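You operate a simulated robot arm through the tools that you are given. There is no shell and no other tool. Be economical: measure what you need, move in short steps, check, and stop when the job is done.

You are at the controls of a simulated robot arm. One attempt, no reset.

TASK
Print a row of three waves down the slab on the white board.
Fine: green stamp; work in the board holder; middle and both ends, no print over another; stamp back where it stood, slab on the ware board.
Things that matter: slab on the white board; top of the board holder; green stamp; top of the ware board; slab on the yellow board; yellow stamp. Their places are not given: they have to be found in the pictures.

It is judged by the outcome, as a careful person would: the job done as asked, and still so three seconds after it is handed in. It fails if anything else is knocked over, pushed out of place, dropped, spilled or broken.

THE ROBOT
A 6-joint arm with a two-finger parallel gripper, fixed in place. Base frame: the origin is at the foot of the arm, x ahead of it, y to its left, z up; the work surface is at about z = 0.92. Units: m, degrees, N and s.
With the tool pointing down near the work surface it reaches from about 0.46 to 0.88 m from the base axis. Its first joint turns from -115.0 to 115.0 degrees. Payload 4.2 kg.
Tool frame: the origin (TCP) lies between the finger pads and is the grasp point; the fingertips stand 0.023 m ahead of it; z points along the fingers, y is the line along which they close. Largest opening 0.094 m; finger width 0.038, thickness 0.01; the body of the gripper, 0.054 by 0.096 m, starts 0.039 m behind the TCP.
Orientation is that of the tool frame in the base frame, as [roll, pitch, yaw] about the fixed x, y, z axes, in that order (R = Rz(yaw) Ry(pitch) Rx(roll)). With the fingers straight down and closing along the base's y, the tool's x points along the base's -x, its y along +y and its z along -z.

THE INTERFACE
- The arm moves only by the tool arm_command. Its argument "commands" is a list of rows, each a list of 7 numbers: the shift along the base's x, y, z in m, then the turn, a rotation vector about the base's x, y, z in degrees, then the finger opening in m, from 0 to 0.094. In form: [[tx, ty, tz, ax, ay, az, gripper], ...]. A call has 1 to 8 rows; each row shifts and turns the commanded pose from where the row before left it. A row lasts 0.2 s, in which the tool goes at most 0.05 m and 8.6 degrees; a call with a longer step from one row to the next is refused whole, and so is a gripper value outside its range. Where a pose cannot be reached the arm comes as near as it can. A force on the tool above 40 N (or 10 N above the force at the start of the call, whichever is more), or a blocked arm, ends the call early, and 0.2 s more pass. The fingers move at their own pace (about 0.108 m/s each) and stop on an object; they squeeze with about 31 N. The grip force told is the motor's: it shows also when the fingers shut on nothing. Time passes only in rows, and 0.2 s behind the last, so rows that do not move let the fingers close. The reply holds the time, the measured pose of the TCP, the force on the tool along the base axes, the opening and the grip force, in the units named above and with some noise.
- Cameras (640 x 400 px; columns grow to the right, rows downward): "scene" is fixed at [0.22, -0.4981, 1.5193]; the picture's right is [0.29, -0.96, 0.00], its down [-0.75, -0.23, -0.62] and it looks along [0.59, 0.18, -0.79] (base axes); focal length 300 px, centre (320, 200). "wrist" rides on the gripper at [-0.039, 0, -0.044] in the tool frame; the picture's right is [0.00, -1.00, 0.00], its down [0.97, 0.00, -0.24] and it looks along [0.24, 0.00, 0.97] (tool axes); focal length 218 px, centre (320, 200).
- get_image(camera): a new picture of that camera. It takes no simulated time.
- slide_trunk(by): slides the trunk up (or, below 0, down) by that many m; the arm rides with it, the base frame stays. It gives what a move gives, with no picture.
- measure_at(camera, pixels): for up to 12 pixels [column, row] of the newest picture of that camera ("zoom" is the newest enlarged one), the place [x, y, z] in the base frame of the surface seen there, good to about 0.002 m, but the place of the scene camera against the robot may be out by one fixed shift of up to 0.012 m in any direction. It takes no simulated time.
- close_up(camera, box): a new picture of the part [left, top, right, bottom] of that camera's present view, enlarged. It takes no simulated time.
- close_job(): hands the job in; it is judged then, once.

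Work in short steps. Measure before you move; look again where a grasp or a placing could have gone wrong, and mend it. You have 80 turns and 34 pictures in all, those below and enlarged ones among them. Open the gripper and draw the arm clear of the work before you hand the job in, unless the task says otherwise; then end with one line.

The tools are called by a JSON object that holds its "op" and its "data". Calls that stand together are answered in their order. arm_command: Moves the arm, as the interface text tells. Its arguments: {"type":"object","properties":{"commands":{"type":"array"}},"required":["commands"]} The other tools are called the same way: slide_trunk (by) slides the trunk up or down; get_image (camera) takes a picture; measure_at (camera, pixels) gives the place of the surface under pixels of a picture; close_up (camera, box) takes an enlarged picture of a part of a camera's view; close_job () hands the job in.

At the start:

```text
t: 0.0
tool_pos: [0.5404, -0.2683, 1.212]
ee_rot: [180.0, 0.0, -180.0]
ft_force: [-0.2, 0.2, 0.2]
width: 0.0939
gripper_force: 0.2
trunk travel left (down, up): [-0.85, 0.14]
```

scene: 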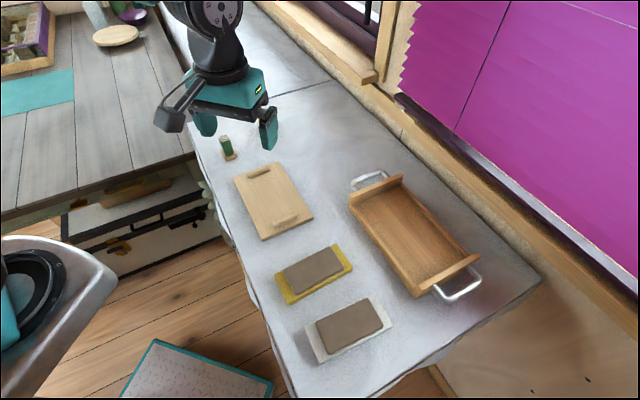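
wrist: 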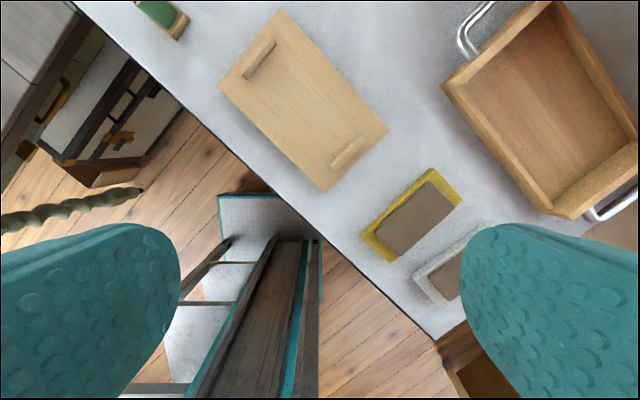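

I see a white board with a slab near scene (350,325), a yellow one near (312,272), a board with two cleats near (272,200), a tray near (412,240) and a green stamp near (227,147). I'll enlarge these areas to tell them apart.

{"op": "close_up", "data": {"camera": "scene", "box": [190, 100, 350, 200]}}

{"op": "close_up", "data": {"camera": "scene", "box": [220, 150, 500, 370]}}

```text
4.00 times, centred on (270, 150) of scene
```

zoom: 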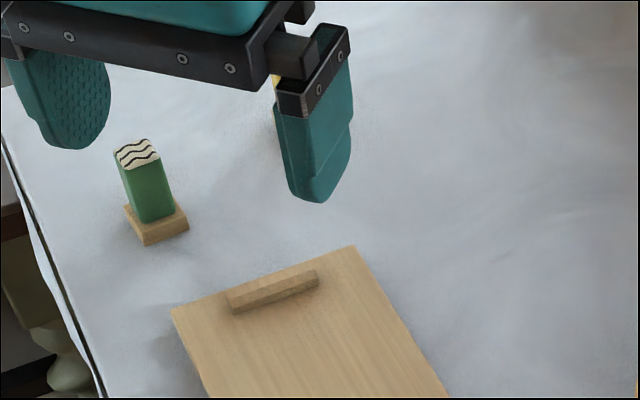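

```text
1.82 times, centred on (360, 260) of scene
```

zoom: 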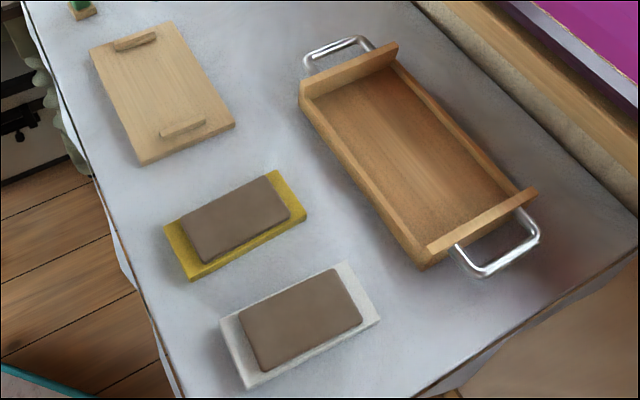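

The second zoom shows the objects clearly. I'll measure the key points on them for sizes and heights.

{"op": "measure_at", "data": {"camera": "zoom", "pixels": [[90, 50], [170, 24], [235, 124], [143, 164], [115, 46], [155, 35], [162, 136], [205, 121], [160, 90], [405, 150], [330, 80], [450, 200]]}}

{"op": "measure_at", "data": {"camera": "zoom", "pixels": [[222, 321], [345, 265], [379, 318], [249, 384], [241, 317], [336, 269], [361, 321], [266, 369], [300, 318], [235, 215], [166, 226], [304, 213]]}}

{"op": "measure_at", "data": {"camera": "zoom", "pixels": [[360, 150], [470, 130], [385, 70], [500, 205], [398, 45], [530, 192], [300, 85], [430, 262], [310, 105], [490, 160], [400, 220], [560, 350]]}}

```text
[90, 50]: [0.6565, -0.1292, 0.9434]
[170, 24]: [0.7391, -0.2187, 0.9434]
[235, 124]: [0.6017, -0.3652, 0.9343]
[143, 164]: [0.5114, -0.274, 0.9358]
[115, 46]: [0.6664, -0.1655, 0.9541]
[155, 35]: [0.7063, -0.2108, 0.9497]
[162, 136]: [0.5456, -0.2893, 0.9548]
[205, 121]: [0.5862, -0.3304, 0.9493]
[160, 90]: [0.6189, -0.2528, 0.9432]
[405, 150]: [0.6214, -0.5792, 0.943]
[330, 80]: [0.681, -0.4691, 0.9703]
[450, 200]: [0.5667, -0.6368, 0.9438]
```

```text
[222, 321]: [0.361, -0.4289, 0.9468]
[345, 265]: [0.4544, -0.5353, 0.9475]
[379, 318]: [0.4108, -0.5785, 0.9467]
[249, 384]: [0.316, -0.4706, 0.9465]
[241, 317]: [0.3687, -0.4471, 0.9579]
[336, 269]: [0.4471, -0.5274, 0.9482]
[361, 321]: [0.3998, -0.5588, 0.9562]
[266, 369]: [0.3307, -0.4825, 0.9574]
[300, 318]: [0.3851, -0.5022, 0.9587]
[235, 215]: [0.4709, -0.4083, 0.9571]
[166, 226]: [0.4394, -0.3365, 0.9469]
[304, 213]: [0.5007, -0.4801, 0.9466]
```

```text
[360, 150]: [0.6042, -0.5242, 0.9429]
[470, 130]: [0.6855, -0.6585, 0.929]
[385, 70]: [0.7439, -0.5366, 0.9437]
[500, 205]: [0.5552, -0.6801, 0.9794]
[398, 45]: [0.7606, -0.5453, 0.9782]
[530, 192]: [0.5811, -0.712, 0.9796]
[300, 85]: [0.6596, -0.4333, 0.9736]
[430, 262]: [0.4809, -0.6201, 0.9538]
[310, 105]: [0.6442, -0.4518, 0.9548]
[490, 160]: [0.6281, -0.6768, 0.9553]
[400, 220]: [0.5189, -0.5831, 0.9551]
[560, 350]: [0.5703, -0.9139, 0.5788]
```

The light board's cleats stand about 0.17 m apart, which fits the 0.14 m white board. So that is the board holder, and the handled tray is the ware board. Next I'll look at the stamps more closely.

{"op": "close_up", "data": {"camera": "scene", "box": [200, 120, 264, 160]}}

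{"op": "close_up", "data": {"camera": "wrist", "box": [120, 0, 280, 100]}}

```text
10.00 times, centred on (232, 140) of scene
```

zoom: 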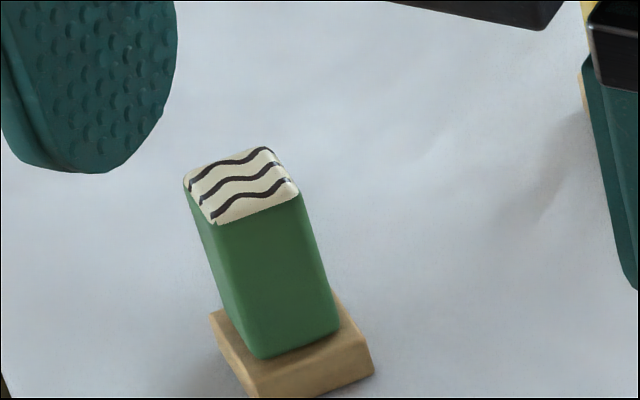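

```text
4.00 times, centred on (200, 50) of wrist
```

zoom: 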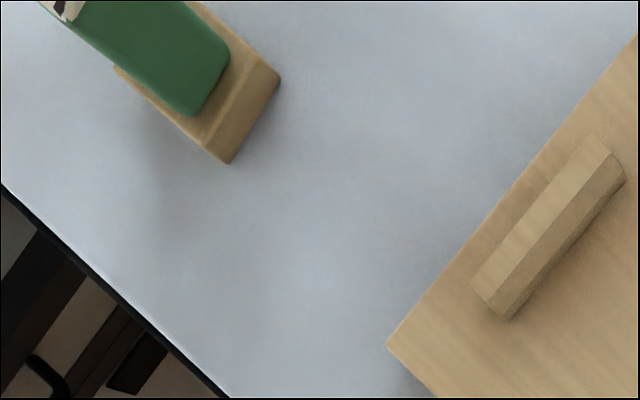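

The green stamp is a handle on a wooden die block, with the yellow stamp hidden behind a finger. I'll move above the white board with the tool turned -49° so the fingers close across its width.

{"op": "arm_command", "data": {"commands": [[-0.022, -0.033, -0.008, 0, 0, -7, 0.094], [-0.022, -0.033, -0.008, 0, 0, -7, 0.094], [-0.022, -0.033, -0.008, 0, 0, -7, 0.094], [-0.022, -0.033, -0.008, 0, 0, -7, 0.094], [-0.022, -0.033, -0.008, 0, 0, -7, 0.094], [-0.022, -0.033, -0.008, 0, 0, -7, 0.094], [-0.022, -0.033, -0.008, 0, 0, -7, 0.094]]}}

{"op": "get_image", "data": {"camera": "wrist"}}

{"op": "close_up", "data": {"camera": "scene", "box": [200, 100, 328, 180]}}

```text
t: 1.6
tool_pos: [0.3843, -0.5, 1.1541]
ee_rot: [179.9, -0.1, 131.1]
ft_force: [0.3, -0.5, -0.1]
width: 0.0937
gripper_force: 0.0
trunk travel left (down, up): [-0.85, 0.14]
```

```text
27 pictures are left
```

wrist: 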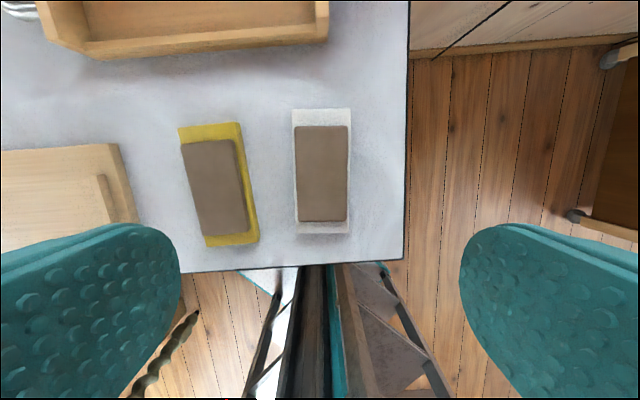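

```text
5.00 times, centred on (264, 140) of scene
```

zoom: 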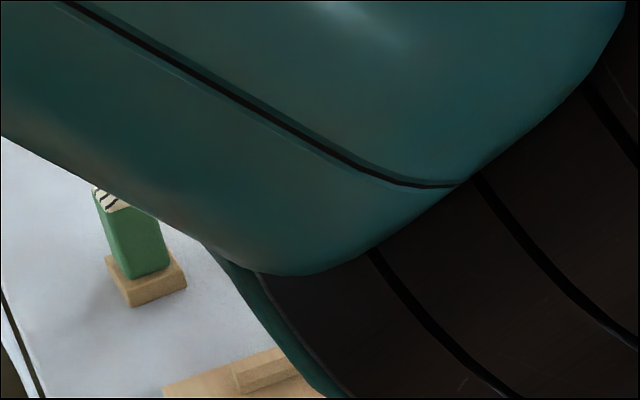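

White board in the wrist picture spans about (292–351, 108–234), with the slab at (296–347, 126–221). I'll measure its corners in the wrist frame.

{"op": "measure_at", "data": {"camera": "wrist", "pixels": [[294, 111], [349, 111], [349, 231], [298, 232], [297, 129], [345, 128], [345, 219], [301, 219], [323, 175], [275, 180], [375, 180], [215, 190]]}}

```text
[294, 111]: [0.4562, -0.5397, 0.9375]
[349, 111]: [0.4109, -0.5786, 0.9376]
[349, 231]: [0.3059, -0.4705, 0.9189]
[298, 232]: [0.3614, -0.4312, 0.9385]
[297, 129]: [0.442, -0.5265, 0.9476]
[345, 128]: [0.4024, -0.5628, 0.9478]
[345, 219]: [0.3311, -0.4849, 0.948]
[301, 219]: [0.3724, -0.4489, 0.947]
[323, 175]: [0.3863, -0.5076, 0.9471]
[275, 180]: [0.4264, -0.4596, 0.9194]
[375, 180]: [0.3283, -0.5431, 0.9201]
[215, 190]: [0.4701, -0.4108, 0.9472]
```

The board's top is at 0.938, the table at 0.9195 and the slab's top at 0.9475. The board's centre is (0.386,-0.505) and its axis is at -48.9°, which matches the tool. I'll descend to just above the slab and look.

{"op": "arm_command", "data": {"commands": [[0.001, -0.0025, -0.045, 0, 0, 0, 0.086], [0.001, -0.0025, -0.045, 0, 0, 0, 0.086], [0, 0, -0.045, 0, 0, 0, 0.086], [0, 0, -0.042, 0, 0, 0, 0.086]]}}

{"op": "get_image", "data": {"camera": "wrist"}}

```text
t: 2.6
tool_pos: [0.3835, -0.505, 0.976]
ee_rot: [180.0, 0.0, 131.1]
ft_force: [-0.3, 0.1, -0.5]
width: 0.0861
gripper_force: 0.0
trunk travel left (down, up): [-0.85, 0.14]
```

```text
25 pictures are left
```

wrist: 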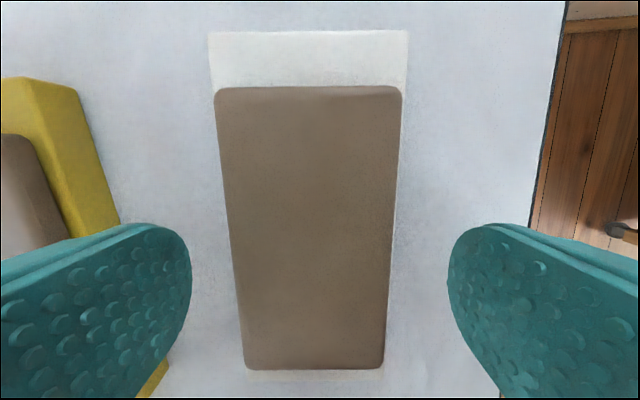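

The board sits centred between the fingers, about 2 mm left of the middle (cols 228–398 at finger row). The yellow board's edge stays clear, so I'll shift 2 mm, lower to 0.945 with a narrower opening, then close.

{"op": "arm_command", "data": {"commands": [[0.002, 0.001, 0, 0, 0, 0, 0.08], [0, 0, -0.016, 0, 0, 0, 0.08], [0, 0, -0.015, 0, 0, 0, 0.08], [0, 0, 0, 0, 0, 0, 0.05], [0, 0, 0, 0, 0, 0, 0.05], [0, 0, 0, 0, 0, 0, 0.05]]}}

```text
t: 4.0
tool_pos: [0.3876, -0.5044, 0.9457]
ee_rot: [-180.0, 0.0, 130.9]
ft_force: [-0.5, -1.8, 0.2]
width: 0.0676
gripper_force: 30.6
trunk travel left (down, up): [-0.85, 0.14]
```

The grip holds at 0.0676 m wide with 31 N. I'll lift it straight up and look.

{"op": "arm_command", "data": {"commands": [[0, 0, 0.01, 0, 0, 0, 0.05], [0, 0, 0.02, 0, 0, 0, 0.05], [0, 0, 0.04, 0, 0, 0, 0.05], [0, 0, 0.04, 0, 0, 0, 0.05]]}}

{"op": "get_image", "data": {"camera": "wrist"}}

```text
t: 5.0
tool_pos: [0.3925, -0.5054, 1.0582]
ee_rot: [179.9, -0.2, 131.1]
ft_force: [-0.6, 0.0, -3.8]
width: 0.0672
gripper_force: 30.8
trunk travel left (down, up): [-0.85, 0.14]
```

```text
24 pictures are left
```

wrist: 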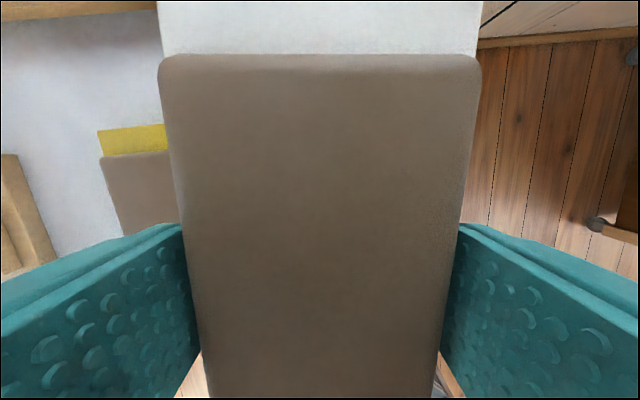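

The board and slab are held level. I'll turn it about +94° to match the holder's axis, moving to a point beside the holder from which the wrist camera can see it past the load.

{"op": "arm_command", "data": {"commands": [[0.0234, 0.0073, 0.004, 0, 0, 7.8, 0.05], [0.0234, 0.0073, 0.004, 0, 0, 7.8, 0.05], [0.0234, 0.0073, 0.004, 0, 0, 7.8, 0.05], [0.0234, 0.0073, 0.004, 0, 0, 7.8, 0.05], [0.0234, 0.0073, 0.002, 0, 0, 7.8, 0.05], [0.0234, 0.0073, 0, 0, 0, 7.8, 0.05]]}}

{"op": "arm_command", "data": {"commands": [[0.0234, 0.0073, 0, 0, 0, 7.8, 0.05], [0.0234, 0.0073, 0, 0, 0, 7.8, 0.05], [0.0234, 0.0073, 0, 0, 0, 7.8, 0.05], [0.0234, 0.0073, 0, 0, 0, 7.8, 0.05], [0.0234, 0.0073, 0, 0, 0, 7.8, 0.05], [0.0234, 0.0073, 0, 0, 0, 7.8, 0.05]]}}

{"op": "get_image", "data": {"camera": "wrist"}}

```text
t: 6.4
tool_pos: [0.5282, -0.4583, 1.0789]
ee_rot: [180.0, 0.0, 178.0]
ft_force: [0.2, -0.6, -2.5]
width: 0.0676
gripper_force: 30.6
trunk travel left (down, up): [-0.85, 0.14]
```

```text
t: 7.8
tool_pos: [0.6709, -0.4142, 1.0775]
ee_rot: [180.0, 0.0, -135.2]
ft_force: [-0.6, -0.4, -3.8]
width: 0.0673
gripper_force: 31.4
trunk travel left (down, up): [-0.85, 0.14]
```

```text
23 pictures are left
```

wrist: 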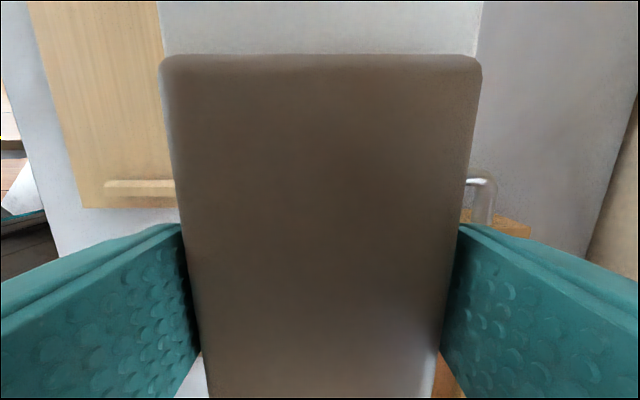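

The near cleat shows at (105–175, 178–195), the holder's corner at (82,207) and its left edge running to (30,5). I'll measure these.

{"op": "measure_at", "data": {"camera": "wrist", "pixels": [[84, 205], [35, 20], [68, 150], [106, 183], [106, 193], [140, 182], [168, 182], [130, 176], [170, 205], [100, 120], [160, 40]]}}

```text
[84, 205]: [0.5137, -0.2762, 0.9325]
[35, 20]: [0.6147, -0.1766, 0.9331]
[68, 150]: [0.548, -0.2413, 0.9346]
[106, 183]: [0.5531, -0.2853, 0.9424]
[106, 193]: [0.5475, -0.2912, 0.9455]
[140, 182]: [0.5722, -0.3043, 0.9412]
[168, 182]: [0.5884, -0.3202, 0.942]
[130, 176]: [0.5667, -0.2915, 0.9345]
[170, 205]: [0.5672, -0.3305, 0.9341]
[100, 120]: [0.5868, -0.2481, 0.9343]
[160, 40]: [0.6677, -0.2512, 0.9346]
```

The near cleat's inner face lies at (x+y)/√2 ≈ 0.190, and the holder's axis is at about 45°. I'll slide along that axis to see the far cleat.

{"op": "arm_command", "data": {"commands": [[0.0225, 0.0225, 0, 0, 0, 0, 0.05], [0.0225, 0.0225, 0, 0, 0, 0, 0.05], [0.0225, 0.0225, 0, 0, 0, 0, 0.05], [0.0225, 0.0225, 0, 0, 0, 0, 0.05]]}}

{"op": "get_image", "data": {"camera": "wrist"}}

```text
t: 8.8
tool_pos: [0.7611, -0.3259, 1.0775]
ee_rot: [-180.0, 0.0, -135.3]
ft_force: [0.2, -0.6, -3.5]
width: 0.0677
gripper_force: 31.1
trunk travel left (down, up): [-0.85, 0.14]
```

```text
22 pictures are left
```

wrist: 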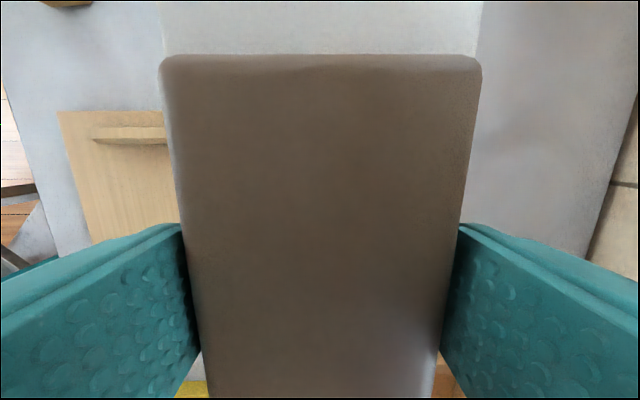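

The far cleat shows at (93–168, 126–144), and its inner face is the lower edge at about row 140–144. I'll measure it.

{"op": "measure_at", "data": {"camera": "wrist", "pixels": [[95, 128], [130, 128], [100, 141], [135, 141], [160, 142], [100, 146], [135, 147], [160, 148], [60, 113], [150, 113], [100, 137], [140, 137]]}}

```text
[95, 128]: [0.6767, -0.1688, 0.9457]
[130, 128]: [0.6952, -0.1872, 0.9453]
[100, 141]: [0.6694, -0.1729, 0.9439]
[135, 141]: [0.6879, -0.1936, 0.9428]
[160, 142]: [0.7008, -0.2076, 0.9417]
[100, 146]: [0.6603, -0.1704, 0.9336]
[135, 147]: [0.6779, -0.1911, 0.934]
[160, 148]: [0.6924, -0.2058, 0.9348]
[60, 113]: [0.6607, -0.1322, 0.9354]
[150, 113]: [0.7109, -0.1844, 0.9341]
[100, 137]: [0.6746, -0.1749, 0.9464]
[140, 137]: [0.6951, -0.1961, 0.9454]
```

Cleats' inner faces are at s ≈ 0.190 and 0.349, so the gap is 0.159 m for the 0.148 m board. Its centre is about (0.629,-0.248). I'll go above it, down to just over the cleats, and check.

{"op": "arm_command", "data": {"commands": [[-0.033, 0.0195, 0, 0, 0, 0, 0.05], [-0.033, 0.0195, 0, 0, 0, 0, 0.05], [-0.033, 0.0195, 0, 0, 0, 0, 0.05], [-0.033, 0.0195, 0, 0, 0, 0, 0.05], [0, 0, -0.035, 0, 0, 0, 0.05], [0, 0, -0.035, 0, 0, 0, 0.05], [0, 0, -0.02, 0, 0, 0, 0.05]]}}

{"op": "close_up", "data": {"camera": "scene", "box": [200, 130, 360, 260]}}

{"op": "get_image", "data": {"camera": "wrist"}}

```text
t: 10.4
tool_pos: [0.6322, -0.2484, 0.987]
ee_rot: [-179.9, 0.0, -135.3]
ft_force: [0.0, -0.1, -2.8]
width: 0.0679
gripper_force: 31.5
trunk travel left (down, up): [-0.85, 0.14]
```

```text
3.08 times, centred on (280, 195) of scene
```

zoom: 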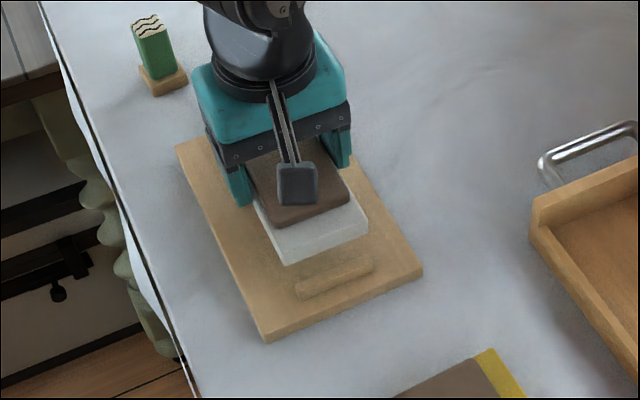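

```text
20 pictures are left
```

wrist: 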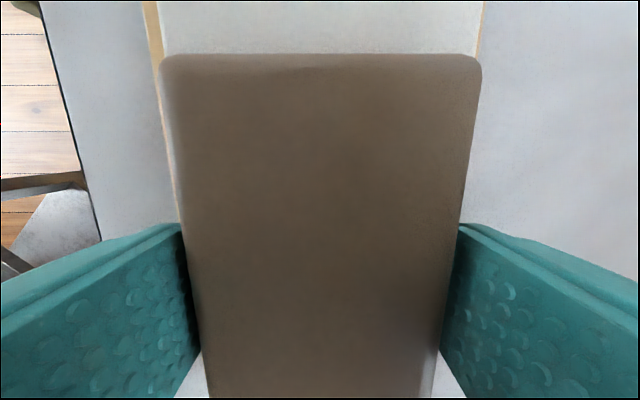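

The board hovers above the gap, its near end just short of the near cleat. I'll measure the board's near end against the cleat in the zoom… the newest zoom is the scene one.

{"op": "measure_at", "data": {"camera": "zoom", "pixels": [[281, 232], [322, 218], [362, 204], [290, 258], [330, 243], [365, 230], [299, 284], [335, 270], [370, 257], [186, 152], [262, 335], [415, 266]]}}

```text
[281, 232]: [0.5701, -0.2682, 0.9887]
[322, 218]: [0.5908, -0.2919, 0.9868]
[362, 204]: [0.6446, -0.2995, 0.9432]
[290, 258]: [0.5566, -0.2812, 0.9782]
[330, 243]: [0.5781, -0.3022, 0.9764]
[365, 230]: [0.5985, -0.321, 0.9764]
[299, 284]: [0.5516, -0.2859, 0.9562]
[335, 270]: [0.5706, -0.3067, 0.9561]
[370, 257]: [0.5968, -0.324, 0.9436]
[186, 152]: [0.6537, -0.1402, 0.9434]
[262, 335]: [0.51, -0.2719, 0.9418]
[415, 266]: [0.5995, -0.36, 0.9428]
```

The board's near end is about 5 mm inside the near cleat, which leaves about 6 mm at the far end, and it is centred sideways. I'll lower it until it rests.

{"op": "arm_command", "data": {"commands": [[0, 0, -0.012, 0, 0, 0, 0.05], [0, 0, -0.01, 0, 0, 0, 0.05], [0, 0, -0.004, 0, 0, 0, 0.05], [0, 0, -0.002, 0, 0, 0, 0.05]]}}

```text
t: 11.4
tool_pos: [0.6302, -0.2491, 0.9612]
ee_rot: [-180.0, 0.0, -135.2]
ft_force: [-2.0, -2.7, 12.4]
width: 0.0677
gripper_force: 31.3
trunk travel left (down, up): [-0.85, 0.14]
```

It rests, with contact force +12 N. I'll open gently and rise.

{"op": "arm_command", "data": {"commands": [[0, 0, 0.001, 0, 0, 0, 0.075], [0, 0, 0, 0, 0, 0, 0.084], [0, 0, 0, 0, 0, 0, 0.084], [0, 0, 0.03, 0, 0, 0, 0.084], [0, 0, 0.045, 0, 0, 0, 0.084], [0, 0, 0.045, 0, 0, 0, 0.084], [0, 0, 0.045, 0, 0, 0, 0.084], [0, 0, 0.045, 0, 0, 0, 0.084]]}}

{"op": "get_image", "data": {"camera": "wrist"}}

```text
t: 13.2
tool_pos: [0.6303, -0.248, 1.1682]
ee_rot: [179.9, 0.0, -135.2]
ft_force: [0.0, 0.1, -0.7]
width: 0.084
gripper_force: 0.0
trunk travel left (down, up): [-0.85, 0.14]
```

```text
19 pictures are left
```

wrist: 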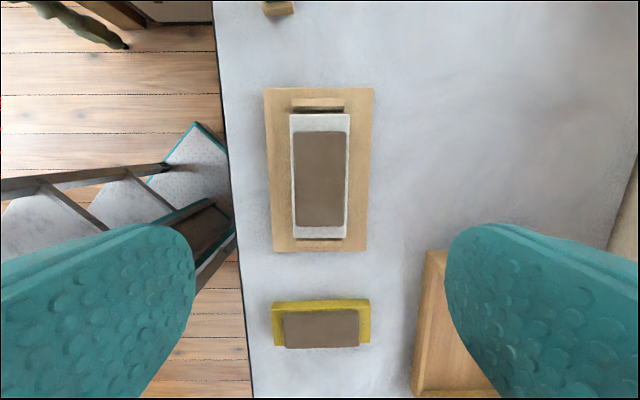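

The board sits between the cleats. I'll measure the slab's corners here.

{"op": "measure_at", "data": {"camera": "wrist", "pixels": [[295, 134], [345, 134], [341, 223], [298, 223], [320, 180], [290, 118], [349, 118], [346, 235], [294, 235], [320, 134], [320, 223], [277, 8]]}}

```text
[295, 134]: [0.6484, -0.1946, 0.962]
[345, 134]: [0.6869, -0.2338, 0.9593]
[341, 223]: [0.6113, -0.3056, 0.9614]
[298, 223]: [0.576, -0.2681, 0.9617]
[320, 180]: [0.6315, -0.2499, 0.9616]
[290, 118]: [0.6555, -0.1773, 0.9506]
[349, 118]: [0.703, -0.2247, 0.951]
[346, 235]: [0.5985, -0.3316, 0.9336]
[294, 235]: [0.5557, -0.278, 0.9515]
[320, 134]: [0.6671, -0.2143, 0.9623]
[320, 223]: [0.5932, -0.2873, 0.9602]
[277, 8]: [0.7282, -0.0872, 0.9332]
```

Slab centre is (0.6304,-0.2507), about 0.108×0.056 m, with its top at 0.9615. Next I'll move to look at the green stamp, which is at the top of this picture near (277,5).

{"op": "arm_command", "data": {"commands": [[0.0175, 0.0345, 0, 0, 0, 0, 0.084], [0.0175, 0.0345, 0, 0, 0, 0, 0.084], [0.0175, 0.0345, 0, 0, 0, 0, 0.084], [0.0175, 0.0345, 0, 0, 0, 0, 0.084]]}}

{"op": "get_image", "data": {"camera": "wrist"}}

```text
t: 14.2
tool_pos: [0.6988, -0.1126, 1.169]
ee_rot: [179.9, 0.1, -135.4]
ft_force: [-0.4, 0.1, -0.5]
width: 0.084
gripper_force: 0.1
trunk travel left (down, up): [-0.85, 0.14]
```

```text
18 pictures are left
```

wrist: 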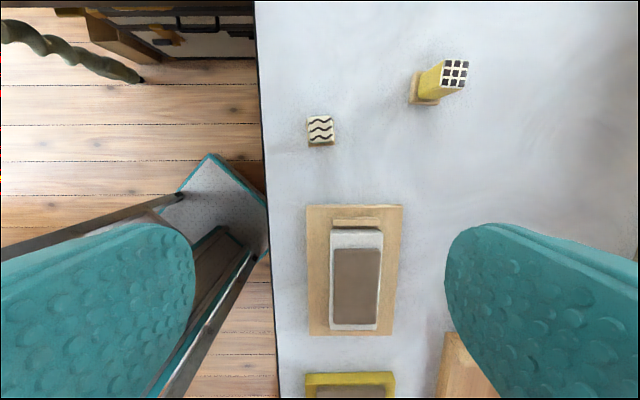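

The green stamp shows from above at (320,131) and the yellow stamp is at (438,83). I'll enlarge the green stamp and measure it.

{"op": "close_up", "data": {"camera": "wrist", "box": [280, 106, 360, 156]}}

{"op": "measure_at", "data": {"camera": "wrist", "pixels": [[309, 119], [332, 118], [332, 138], [310, 138], [320, 128], [310, 145], [333, 144], [320, 145], [412, 103], [436, 104], [440, 90], [455, 73]]}}

```text
8.00 times, centred on (320, 131) of wrist
```

zoom: 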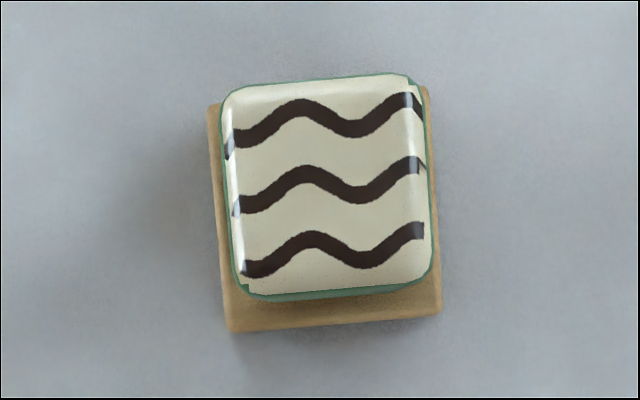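

```text
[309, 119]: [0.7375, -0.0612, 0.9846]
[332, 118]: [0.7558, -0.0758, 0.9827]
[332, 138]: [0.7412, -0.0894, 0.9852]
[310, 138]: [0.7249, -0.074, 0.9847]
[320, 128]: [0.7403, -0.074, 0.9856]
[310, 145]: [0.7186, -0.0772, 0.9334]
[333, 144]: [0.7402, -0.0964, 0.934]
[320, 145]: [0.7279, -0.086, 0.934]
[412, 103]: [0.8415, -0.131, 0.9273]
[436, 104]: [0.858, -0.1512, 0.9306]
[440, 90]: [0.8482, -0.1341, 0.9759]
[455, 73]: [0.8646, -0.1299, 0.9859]
```

Handle is about 0.027 m wide with its top at 0.985, and it stands turned about +5° from the tool. Its centre is near (0.740,-0.075). I'll go above it, turning 5°, and look again.

{"op": "arm_command", "data": {"commands": [[0.0205, 0.0185, -0.04, 0, 0, 5, 0.07], [0.0205, 0.0185, -0.04, 0, 0, 0, 0.07], [0, 0, -0.035, 0, 0, 0, 0.07], [0, 0, -0.02, 0, 0, 0, 0.07]]}}

{"op": "get_image", "data": {"camera": "wrist"}}

```text
t: 15.2
tool_pos: [0.7411, -0.0724, 1.0334]
ee_rot: [-180.0, 0.0, -130.2]
ft_force: [0.2, -0.3, 0.4]
width: 0.07
gripper_force: 0.1
trunk travel left (down, up): [-0.85, 0.14]
```

```text
16 pictures are left
```

wrist: 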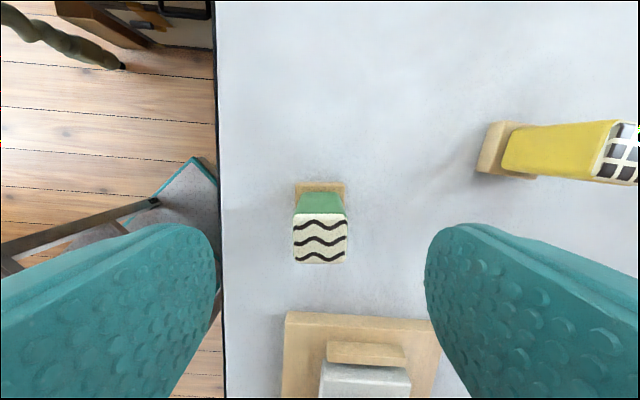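

The stamp now looks square to the fingers, its top at (293–347, 212–263) and base at (294–346, 183–196). I'll measure it.

{"op": "measure_at", "data": {"camera": "wrist", "pixels": [[295, 215], [346, 215], [346, 260], [296, 261], [320, 238], [296, 185], [343, 185], [296, 192], [344, 192], [320, 185], [320, 205]]}}

{"op": "close_up", "data": {"camera": "wrist", "box": [272, 172, 368, 272]}}

```text
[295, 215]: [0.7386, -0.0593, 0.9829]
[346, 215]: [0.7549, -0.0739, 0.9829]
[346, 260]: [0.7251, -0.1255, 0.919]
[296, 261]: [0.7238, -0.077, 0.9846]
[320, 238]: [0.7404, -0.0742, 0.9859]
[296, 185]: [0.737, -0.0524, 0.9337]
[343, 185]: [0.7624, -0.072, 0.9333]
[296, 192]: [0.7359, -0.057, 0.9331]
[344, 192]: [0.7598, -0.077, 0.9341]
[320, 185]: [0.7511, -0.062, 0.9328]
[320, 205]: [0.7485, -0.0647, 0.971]
```

```text
4.00 times, centred on (320, 222) of wrist
```

zoom: 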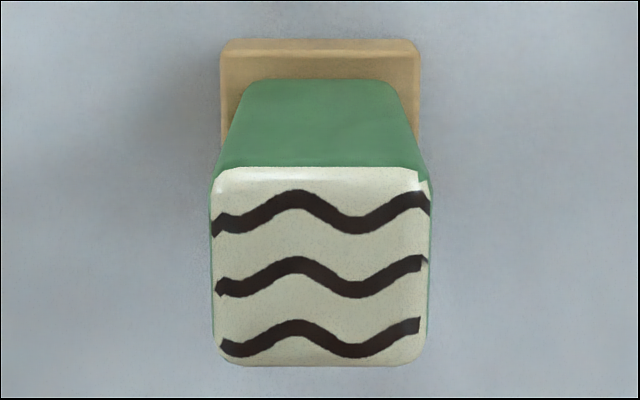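

The die is about 0.034 m square, centred at (0.740,-0.074), and the stamp is laterally centred (col 320). I'll lower to TCP z 0.965 and close on the handle.

{"op": "arm_command", "data": {"commands": [[-0.001, -0.001, -0.03, 0, 0, 0, 0.06], [0, 0, -0.03, 0, 0, 0, 0.06], [0, 0, -0.009, 0, 0, 0, 0.06], [0, 0, 0, 0, 0, 0, 0.015], [0, 0, 0, 0, 0, 0, 0.015], [0, 0, 0, 0, 0, 0, 0.015]]}}

```text
t: 16.6
tool_pos: [0.7413, -0.0719, 0.9657]
ee_rot: [-180.0, 0.0, -130.3]
ft_force: [0.5, -0.7, 0.4]
width: 0.0257
gripper_force: 30.9
trunk travel left (down, up): [-0.85, 0.14]
```

The handle is gripped at 0.0257 m. I'll lift it, carry it by (-0.1096,-0.1765) with a -5° turn to hover above the slab's middle, and look.

{"op": "arm_command", "data": {"commands": [[0, 0, 0.03, 0, 0, 0, 0.015], [0, 0, 0.04, 0, 0, 0, 0.015], [-0.0219, -0.0353, 0, 0, 0, -1, 0.015], [-0.0219, -0.0353, 0, 0, 0, -1, 0.015], [-0.0219, -0.0353, 0, 0, 0, -1, 0.015], [-0.0219, -0.0353, 0, 0, 0, -1, 0.015], [-0.022, -0.0353, 0, 0, 0, -1, 0.015]]}}

{"op": "get_image", "data": {"camera": "wrist"}}

{"op": "close_up", "data": {"camera": "scene", "box": [232, 155, 328, 245]}}

```text
t: 18.2
tool_pos: [0.6306, -0.2474, 1.0346]
ee_rot: [-179.9, 0.1, -135.3]
ft_force: [0.3, 0.2, -1.9]
width: 0.0253
gripper_force: 31.7
trunk travel left (down, up): [-0.85, 0.14]
```

```text
14 pictures are left
```

wrist: 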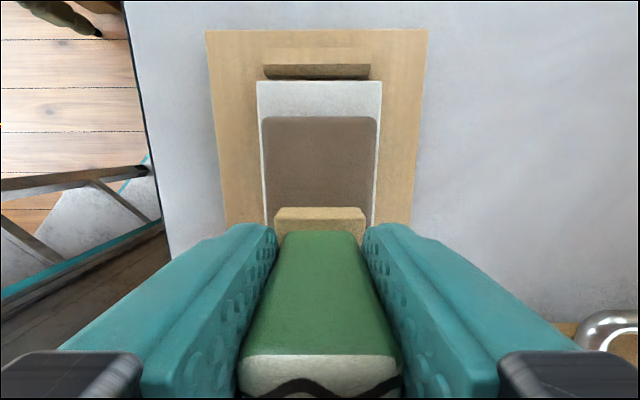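

```text
4.44 times, centred on (280, 200) of scene
```

zoom: 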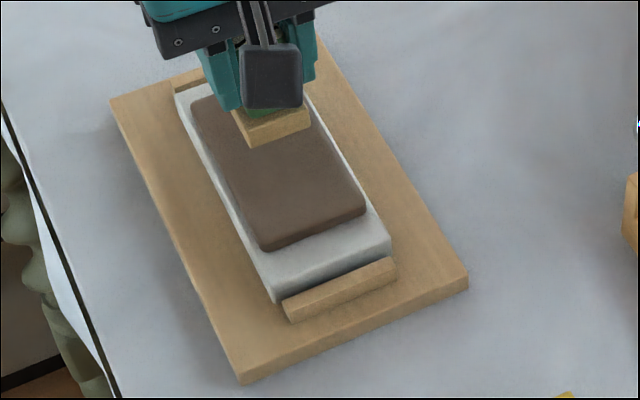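

The stamp hangs level above the slab. I'll measure the die's far edge (274–366, 208–218) and the slab's far edge (262–378, 118), then the near edges in the scene zoom.

{"op": "measure_at", "data": {"camera": "wrist", "pixels": [[277, 211], [363, 211], [320, 211], [320, 226], [278, 226], [363, 226], [266, 121], [374, 121], [320, 119], [267, 190], [375, 190], [320, 160]]}}

{"op": "measure_at", "data": {"camera": "zoom", "pixels": [[252, 144], [309, 127], [280, 136], [238, 122], [264, 248], [365, 207], [314, 229], [262, 242], [362, 203], [195, 103], [320, 125], [315, 220]]}}

```text
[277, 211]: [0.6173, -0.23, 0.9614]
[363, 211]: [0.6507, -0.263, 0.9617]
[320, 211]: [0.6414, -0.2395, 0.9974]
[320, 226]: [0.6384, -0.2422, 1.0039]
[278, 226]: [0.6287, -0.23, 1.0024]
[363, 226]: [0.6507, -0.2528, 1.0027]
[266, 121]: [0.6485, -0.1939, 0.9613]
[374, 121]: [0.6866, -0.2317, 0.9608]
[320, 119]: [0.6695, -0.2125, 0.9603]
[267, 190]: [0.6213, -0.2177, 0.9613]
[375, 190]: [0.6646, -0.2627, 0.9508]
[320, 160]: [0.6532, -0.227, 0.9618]
```

```text
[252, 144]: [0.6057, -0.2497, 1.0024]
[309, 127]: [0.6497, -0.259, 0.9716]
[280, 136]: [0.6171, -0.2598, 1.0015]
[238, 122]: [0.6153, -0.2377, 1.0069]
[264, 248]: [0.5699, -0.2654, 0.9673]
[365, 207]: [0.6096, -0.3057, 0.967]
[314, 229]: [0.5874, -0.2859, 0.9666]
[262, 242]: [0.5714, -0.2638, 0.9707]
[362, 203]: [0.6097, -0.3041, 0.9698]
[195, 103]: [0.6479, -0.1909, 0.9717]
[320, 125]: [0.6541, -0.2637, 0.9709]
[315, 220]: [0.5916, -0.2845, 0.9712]
```

By measurement the die is centred on the slab (s 0.268 against 0.2685, d 0.623 in both), with about 0.038 m of slab left at each end. I'll press the middle print down in small steps.

{"op": "arm_command", "data": {"commands": [[0, 0, -0.015, 0, 0, 0, 0.015], [0, 0, -0.009, 0, 0, 0, 0.015], [0, 0, -0.002, 0, 0, 0, 0.015], [0, 0, -0.001, 0, 0, 0, 0.015]]}}

```text
t: 19.2
tool_pos: [0.6301, -0.2499, 1.0077]
ee_rot: [-180.0, 0.0, -135.4]
ft_force: [0.6, 0.2, 0.1]
width: 0.0256
gripper_force: 30.9
trunk travel left (down, up): [-0.85, 0.14]
```

Just at contact height, with no force yet. I'll go on down by small steps.

{"op": "arm_command", "data": {"commands": [[0, 0, -0.001, 0, 0, 0, 0.015], [0, 0, -0.001, 0, 0, 0, 0.015]]}}

```text
t: 19.8
tool_pos: [0.6301, -0.2503, 1.0081]
ee_rot: [180.0, 0.0, -135.3]
ft_force: [-1.6, 0.3, 5.5]
width: 0.0258
gripper_force: 31.0
trunk travel left (down, up): [-0.85, 0.14]
```

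Contact has started: the force went from about -2 to +5.5 N. I'll press a bit more firmly.

{"op": "arm_command", "data": {"commands": [[0, 0, -0.001, 0, 0, 0, 0.015], [0, 0, -0.001, 0, 0, 0, 0.015], [0, 0, 0, 0, 0, 0, 0.015]]}}

```text
t: 20.6
tool_pos: [0.6298, -0.2498, 1.006]
ee_rot: [-179.8, 0.2, -135.3]
ft_force: [-0.1, 0.6, 24.9]
width: 0.0255
gripper_force: 31.3
trunk travel left (down, up): [-0.85, 0.14]
```

That reached 25 N. I'll lift, move 0.036 m along the slab to the far end, and check the middle print with the scene camera.

{"op": "arm_command", "data": {"commands": [[0, 0, 0.005, 0, 0, 0, 0.015], [0, 0, 0.022, 0, 0, 0, 0.015], [0.0128, 0.0127, 0, 0, 0, 0, 0.015], [0.0127, 0.0127, 0, 0, 0, 0, 0.015], [0, 0, 0, 0, 0, 0, 0.015]]}}

{"op": "close_up", "data": {"camera": "scene", "box": [232, 155, 328, 245]}}

{"op": "get_image", "data": {"camera": "wrist"}}

```text
t: 21.8
tool_pos: [0.6543, -0.2243, 1.0308]
ee_rot: [180.0, 0.0, -135.5]
ft_force: [0.1, 0.8, -1.0]
width: 0.0256
gripper_force: 31.5
trunk travel left (down, up): [-0.85, 0.14]
```

```text
4.44 times, centred on (280, 200) of scene
```

zoom: 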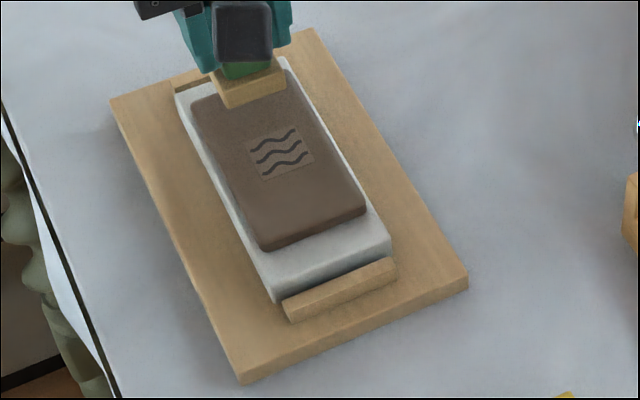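

```text
11 pictures are left
```

wrist: 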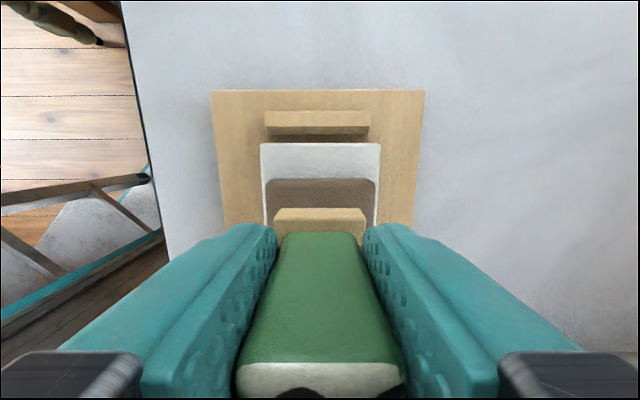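

The middle print is clean at zoom (248–313, 126–180). I'll measure its corners and the slab's ends to check centring.

{"op": "measure_at", "data": {"camera": "zoom", "pixels": [[247, 142], [298, 125], [314, 163], [263, 181], [281, 152], [193, 98], [268, 248], [364, 208], [314, 228], [255, 161], [306, 144]]}}

{"op": "measure_at", "data": {"camera": "wrist", "pixels": [[320, 181], [290, 181], [350, 181], [320, 210], [320, 226], [280, 226], [363, 226], [267, 190], [374, 190]]}}

```text
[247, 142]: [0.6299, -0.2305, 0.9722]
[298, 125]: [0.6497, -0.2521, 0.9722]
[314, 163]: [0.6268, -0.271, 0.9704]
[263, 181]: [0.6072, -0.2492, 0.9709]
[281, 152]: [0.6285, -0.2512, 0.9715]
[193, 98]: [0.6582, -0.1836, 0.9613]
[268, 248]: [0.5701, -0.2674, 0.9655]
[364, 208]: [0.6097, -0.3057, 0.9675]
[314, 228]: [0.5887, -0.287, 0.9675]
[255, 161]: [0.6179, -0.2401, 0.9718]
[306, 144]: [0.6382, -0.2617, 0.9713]
```

```text
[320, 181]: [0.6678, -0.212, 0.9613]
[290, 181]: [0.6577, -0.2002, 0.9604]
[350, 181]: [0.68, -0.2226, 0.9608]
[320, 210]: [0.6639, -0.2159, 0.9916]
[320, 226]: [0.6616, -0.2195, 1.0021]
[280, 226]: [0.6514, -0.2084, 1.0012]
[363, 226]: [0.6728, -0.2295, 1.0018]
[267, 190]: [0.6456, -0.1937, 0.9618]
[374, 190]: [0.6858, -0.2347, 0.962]
```

The middle print measures 0.030 m square at s ≈ 0.266, within 2–3 mm of the slab's middle and clear of both ends. The die for the far print stands at s ≈ 0.301, so I'll shift 2.5 mm further to s ≈ 0.304 and press.

{"op": "arm_command", "data": {"commands": [[0.0018, 0.0018, -0.01, 0, 0, 0, 0.015], [0, 0, -0.011, 0, 0, 0, 0.015], [0, 0, -0.002, 0, 0, 0, 0.015], [0, 0, -0.001, 0, 0, 0, 0.015], [0, 0, -0.001, 0, 0, 0, 0.015]]}}

```text
t: 23.0
tool_pos: [0.6566, -0.2234, 1.0067]
ee_rot: [179.9, 0.0, -135.3]
ft_force: [0.6, 0.5, -0.4]
width: 0.0254
gripper_force: 31.1
trunk travel left (down, up): [-0.85, 0.14]
```

{"op": "arm_command", "data": {"commands": [[0, 0, -0.001, 0, 0, 0, 0.015], [0, 0, -0.001, 0, 0, 0, 0.015], [0, 0, -0.0007, 0, 0, 0, 0.015], [0, 0, 0, 0, 0, 0, 0.015]]}}

```text
t: 24.0
tool_pos: [0.6564, -0.2213, 1.0042]
ee_rot: [-179.8, 0.1, -135.3]
ft_force: [-1.8, 2.3, 25.6]
width: 0.0259
gripper_force: 31.1
trunk travel left (down, up): [-0.85, 0.14]
```

The far print was pressed at 25.6 N. I'll lift and move 0.0715 m toward the near end, then check.

{"op": "arm_command", "data": {"commands": [[0, 0, 0.006, 0, 0, 0, 0.015], [0, 0, 0.022, 0, 0, 0, 0.015], [-0.0253, -0.0253, 0, 0, 0, 0, 0.015], [-0.0253, -0.0253, 0, 0, 0, 0, 0.015], [0, 0, 0, 0, 0, 0, 0.015], [0, 0, 0, 0, 0, 0, 0.015]]}}

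{"op": "get_image", "data": {"camera": "wrist"}}

{"op": "close_up", "data": {"camera": "scene", "box": [232, 155, 328, 245]}}

```text
t: 25.4
tool_pos: [0.6062, -0.2713, 1.0309]
ee_rot: [180.0, 0.0, -135.3]
ft_force: [-1.2, 0.7, -0.1]
width: 0.0256
gripper_force: 30.6
trunk travel left (down, up): [-0.85, 0.14]
```

```text
10 pictures are left
```

wrist: 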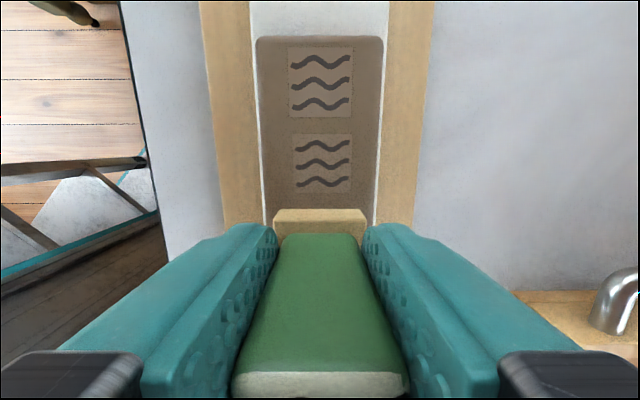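

```text
4.44 times, centred on (280, 200) of scene
```

zoom: 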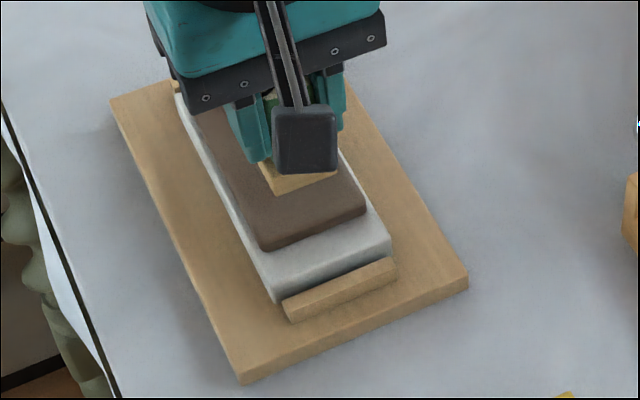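

Both prints are separate and clear. I'll measure their edges and the die's position before the third.

{"op": "measure_at", "data": {"camera": "wrist", "pixels": [[320, 39], [320, 48], [320, 117], [320, 135], [320, 193], [295, 165], [350, 165], [320, 210], [320, 226], [262, 165], [376, 165]]}}

{"op": "measure_at", "data": {"camera": "zoom", "pixels": [[280, 192], [334, 174], [304, 184], [268, 248], [364, 208], [314, 229]]}}

```text
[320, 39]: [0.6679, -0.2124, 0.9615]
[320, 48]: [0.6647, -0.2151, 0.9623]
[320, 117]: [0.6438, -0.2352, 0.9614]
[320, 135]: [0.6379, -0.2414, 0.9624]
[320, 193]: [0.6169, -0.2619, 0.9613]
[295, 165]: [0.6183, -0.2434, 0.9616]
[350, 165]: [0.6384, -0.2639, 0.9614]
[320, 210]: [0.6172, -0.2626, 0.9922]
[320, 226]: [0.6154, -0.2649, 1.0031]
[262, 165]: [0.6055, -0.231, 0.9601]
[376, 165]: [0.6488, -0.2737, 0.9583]
```

```text
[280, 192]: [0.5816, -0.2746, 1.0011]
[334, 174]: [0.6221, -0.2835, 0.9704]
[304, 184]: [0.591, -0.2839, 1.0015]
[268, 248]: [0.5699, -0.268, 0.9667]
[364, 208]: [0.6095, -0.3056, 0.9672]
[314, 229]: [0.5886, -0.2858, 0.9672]
```

Far print is at s 0.289–0.318 and the middle one at 0.251–0.2805. The near print would come at about 0.219–0.249 with the slab ending at 0.2145. I'll shift 1 mm nearer and press.

{"op": "arm_command", "data": {"commands": [[-0.0008, -0.0008, -0.01, 0, 0, 0, 0.015], [0, 0, -0.011, 0, 0, 0, 0.015], [0, 0, -0.003, 0, 0, 0, 0.015], [0, 0, -0.002, 0, 0, 0, 0.015]]}}

{"op": "arm_command", "data": {"commands": [[0, 0, -0.001, 0, 0, 0, 0.015], [0, 0, -0.001, 0, 0, 0, 0.015], [0, 0, 0, 0, 0, 0, 0.015]]}}

```text
t: 26.4
tool_pos: [0.6045, -0.2722, 1.0065]
ee_rot: [180.0, 0.0, -135.3]
ft_force: [-0.1, 0.9, 0.1]
width: 0.0255
gripper_force: 31.1
trunk travel left (down, up): [-0.85, 0.14]
```

```text
t: 27.2
tool_pos: [0.6045, -0.2739, 1.005]
ee_rot: [-179.9, 0.0, -135.3]
ft_force: [0.3, 0.5, 4.1]
width: 0.0254
gripper_force: 30.5
trunk travel left (down, up): [-0.85, 0.14]
```

Contact is at 4 N, so I'll press further to about 25 N.

{"op": "arm_command", "data": {"commands": [[0, 0, -0.001, 0, 0, 0, 0.015], [0, 0, -0.0008, 0, 0, 0, 0.015], [0, 0, 0, 0, 0, 0, 0.015]]}}

```text
t: 28.0
tool_pos: [0.6053, -0.2734, 1.0055]
ee_rot: [-179.8, 0.1, -135.4]
ft_force: [-4.0, -1.6, 25.5]
width: 0.0255
gripper_force: 31.0
trunk travel left (down, up): [-0.85, 0.14]
```

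The third print was pressed at 25.5 N. I'll lift and carry the stamp back along the reverse path with a +5° turn.

{"op": "arm_command", "data": {"commands": [[0, 0, 0.01, 0, 0, 0, 0.015], [0, 0, 0.03, 0, 0, 0, 0.015], [0.0267, 0.0401, 0, 0, 0, 1, 0.015], [0.0267, 0.0401, 0, 0, 0, 1, 0.015], [0.0267, 0.0401, 0, 0, 0, 1, 0.015], [0.0268, 0.0402, 0, 0, 0, 1, 0.015], [0.0268, 0.0402, 0, 0, 0, 1, 0.015], [0, 0, 0, 0, 0, 0, 0.015]]}}

{"op": "get_image", "data": {"camera": "scene"}}

```text
t: 29.8
tool_pos: [0.7401, -0.0747, 1.044]
ee_rot: [180.0, 0.0, -130.3]
ft_force: [0.0, -1.2, -0.1]
width: 0.0253
gripper_force: 31.3
trunk travel left (down, up): [-0.85, 0.14]
```

```text
8 pictures are left
```

scene: 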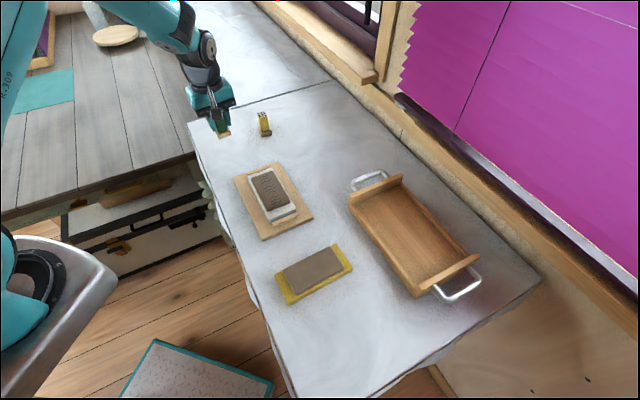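

The stamp is back above its spot at (0.740,-0.075). I'll lower it to just above the table.

{"op": "arm_command", "data": {"commands": [[0, 0, -0.03, 0, 0, 0, 0.015], [0, 0, -0.03, 0, 0, 0, 0.015], [0, 0, -0.012, 0, 0, 0, 0.015], [0, 0, -0.003, 0, 0, 0, 0.015], [0, 0, 0, 0, 0, 0, 0.015]]}}

{"op": "arm_command", "data": {"commands": [[0, 0, -0.001, 0, 0, 0, 0.015], [0, 0, -0.001, 0, 0, 0, 0.015], [0, 0, 0, 0, 0, 0, 0.015]]}}

```text
t: 31.0
tool_pos: [0.7419, -0.0726, 0.9677]
ee_rot: [180.0, 0.1, -130.3]
ft_force: [-0.3, 0.1, -0.7]
width: 0.0254
gripper_force: 31.2
trunk travel left (down, up): [-0.85, 0.14]
```

```text
t: 31.8
tool_pos: [0.7383, -0.0743, 0.9643]
ee_rot: [-180.0, 0.0, -130.3]
ft_force: [-0.7, 0.2, -0.9]
width: 0.0252
gripper_force: 30.4
trunk travel left (down, up): [-0.85, 0.14]
```

No contact yet, so I'll keep lowering in 1 mm steps.

{"op": "arm_command", "data": {"commands": [[0, 0, -0.001, 0, 0, 0, 0.015], [0, 0, -0.0007, 0, 0, 0, 0.015], [0, 0, 0, 0, 0, 0, 0.015]]}}

```text
t: 32.6
tool_pos: [0.7389, -0.0734, 0.9637]
ee_rot: [-180.0, 0.0, -130.3]
ft_force: [0.2, -0.2, -0.7]
width: 0.0253
gripper_force: 30.9
trunk travel left (down, up): [-0.85, 0.14]
```

{"op": "arm_command", "data": {"commands": [[0, 0, -0.0007, 0, 0, 0, 0.015], [0, 0, -0.0007, 0, 0, 0, 0.015], [0, 0, 0, 0, 0, 0, 0.015]]}}

```text
t: 33.4
tool_pos: [0.7387, -0.0752, 0.9619]
ee_rot: [180.0, 0.1, -130.3]
ft_force: [-4.2, -0.1, 14.6]
width: 0.0256
gripper_force: 31.4
trunk travel left (down, up): [-0.85, 0.14]
```

Contact at 14.6 N, so the stamp stands on the table. I'll open and rise straight up, then look.

{"op": "arm_command", "data": {"commands": [[0, 0, 0.0007, 0, 0, 0, 0.035], [0, 0, 0, 0, 0, 0, 0.06], [0, 0, 0, 0, 0, 0, 0.06], [0, 0, 0.03, 0, 0, 0, 0.06], [0, 0, 0.045, 0, 0, 0, 0.06], [-0.015, -0.02, 0.04, 0, 0, -5, 0.08], [-0.015, -0.025, 0.04, 0, 0, 0, 0.08], [-0.005, -0.01, 0.04, 0, 0, 0, 0.08]]}}

{"op": "get_image", "data": {"camera": "wrist"}}

```text
t: 35.2
tool_pos: [0.7058, -0.1306, 1.1608]
ee_rot: [180.0, 0.0, -135.4]
ft_force: [0.1, 0.5, -0.7]
width: 0.0799
gripper_force: 0.0
trunk travel left (down, up): [-0.85, 0.14]
```

```text
7 pictures are left
```

wrist: 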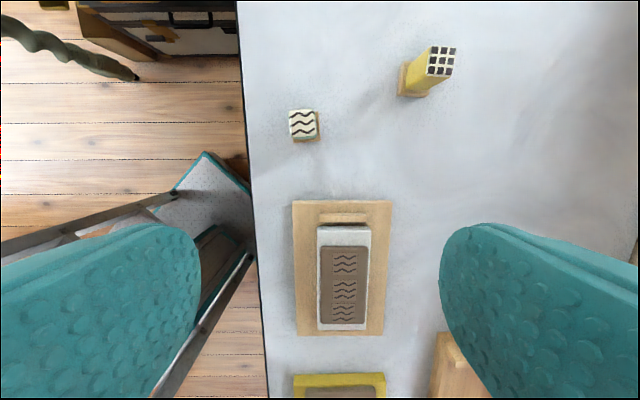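

The stamp stands upright and all three prints show. I'll measure the stamp's base and the board/slab corners.

{"op": "measure_at", "data": {"camera": "wrist", "pixels": [[304, 122], [294, 142], [317, 139], [318, 115], [320, 230], [368, 232], [365, 326], [320, 325], [344, 285], [324, 250], [363, 322]]}}

{"op": "close_up", "data": {"camera": "wrist", "box": [280, 190, 408, 350]}}

```text
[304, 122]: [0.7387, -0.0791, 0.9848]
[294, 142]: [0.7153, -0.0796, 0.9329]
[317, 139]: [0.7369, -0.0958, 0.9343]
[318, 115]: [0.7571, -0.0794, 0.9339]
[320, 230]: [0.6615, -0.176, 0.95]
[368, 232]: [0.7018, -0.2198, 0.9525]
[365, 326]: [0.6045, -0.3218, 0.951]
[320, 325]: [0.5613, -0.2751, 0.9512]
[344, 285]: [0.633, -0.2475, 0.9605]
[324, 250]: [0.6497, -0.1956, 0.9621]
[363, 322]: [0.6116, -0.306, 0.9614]
```

```text
2.50 times, centred on (344, 270) of wrist
```

zoom: 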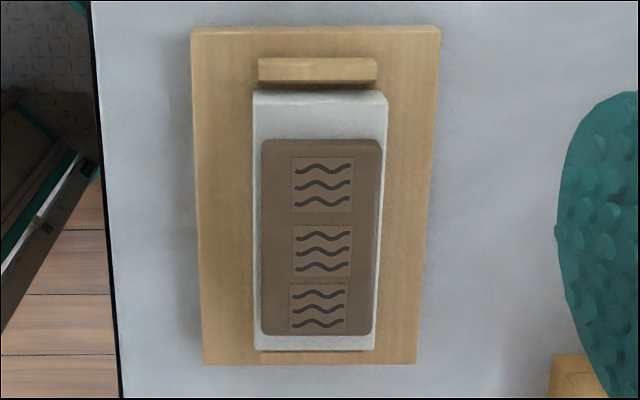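

Three separate prints, at the middle and both ends, and the stamp is back within a few mm of its place. Now I'll go back over the board to grip its sides as before.

{"op": "arm_command", "data": {"commands": [[-0.025, -0.0397, 0, 0, 0, 0, 0.084], [-0.025, -0.0397, 0, 0, 0, 0, 0.084], [-0.025, -0.0396, -0.01, 0, 0, 0, 0.084], [0, 0, -0.048, 0, 0, 0, 0.084], [0, 0, -0.048, 0, 0, 0, 0.084], [0, 0, -0.048, 0, 0, 0, 0.084], [0, 0, -0.012, 0, 0, 0, 0.084], [0, 0, 0, 0, 0, 0, 0.084]]}}

{"op": "get_image", "data": {"camera": "wrist"}}

```text
t: 37.0
tool_pos: [0.6298, -0.2502, 0.9927]
ee_rot: [-180.0, -0.1, -135.3]
ft_force: [0.6, 0.4, -0.4]
width: 0.0839
gripper_force: 0.0
trunk travel left (down, up): [-0.85, 0.14]
```

```text
5 pictures are left
```

wrist: 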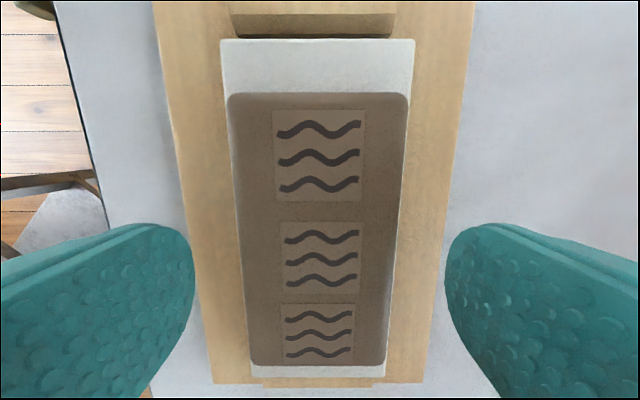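

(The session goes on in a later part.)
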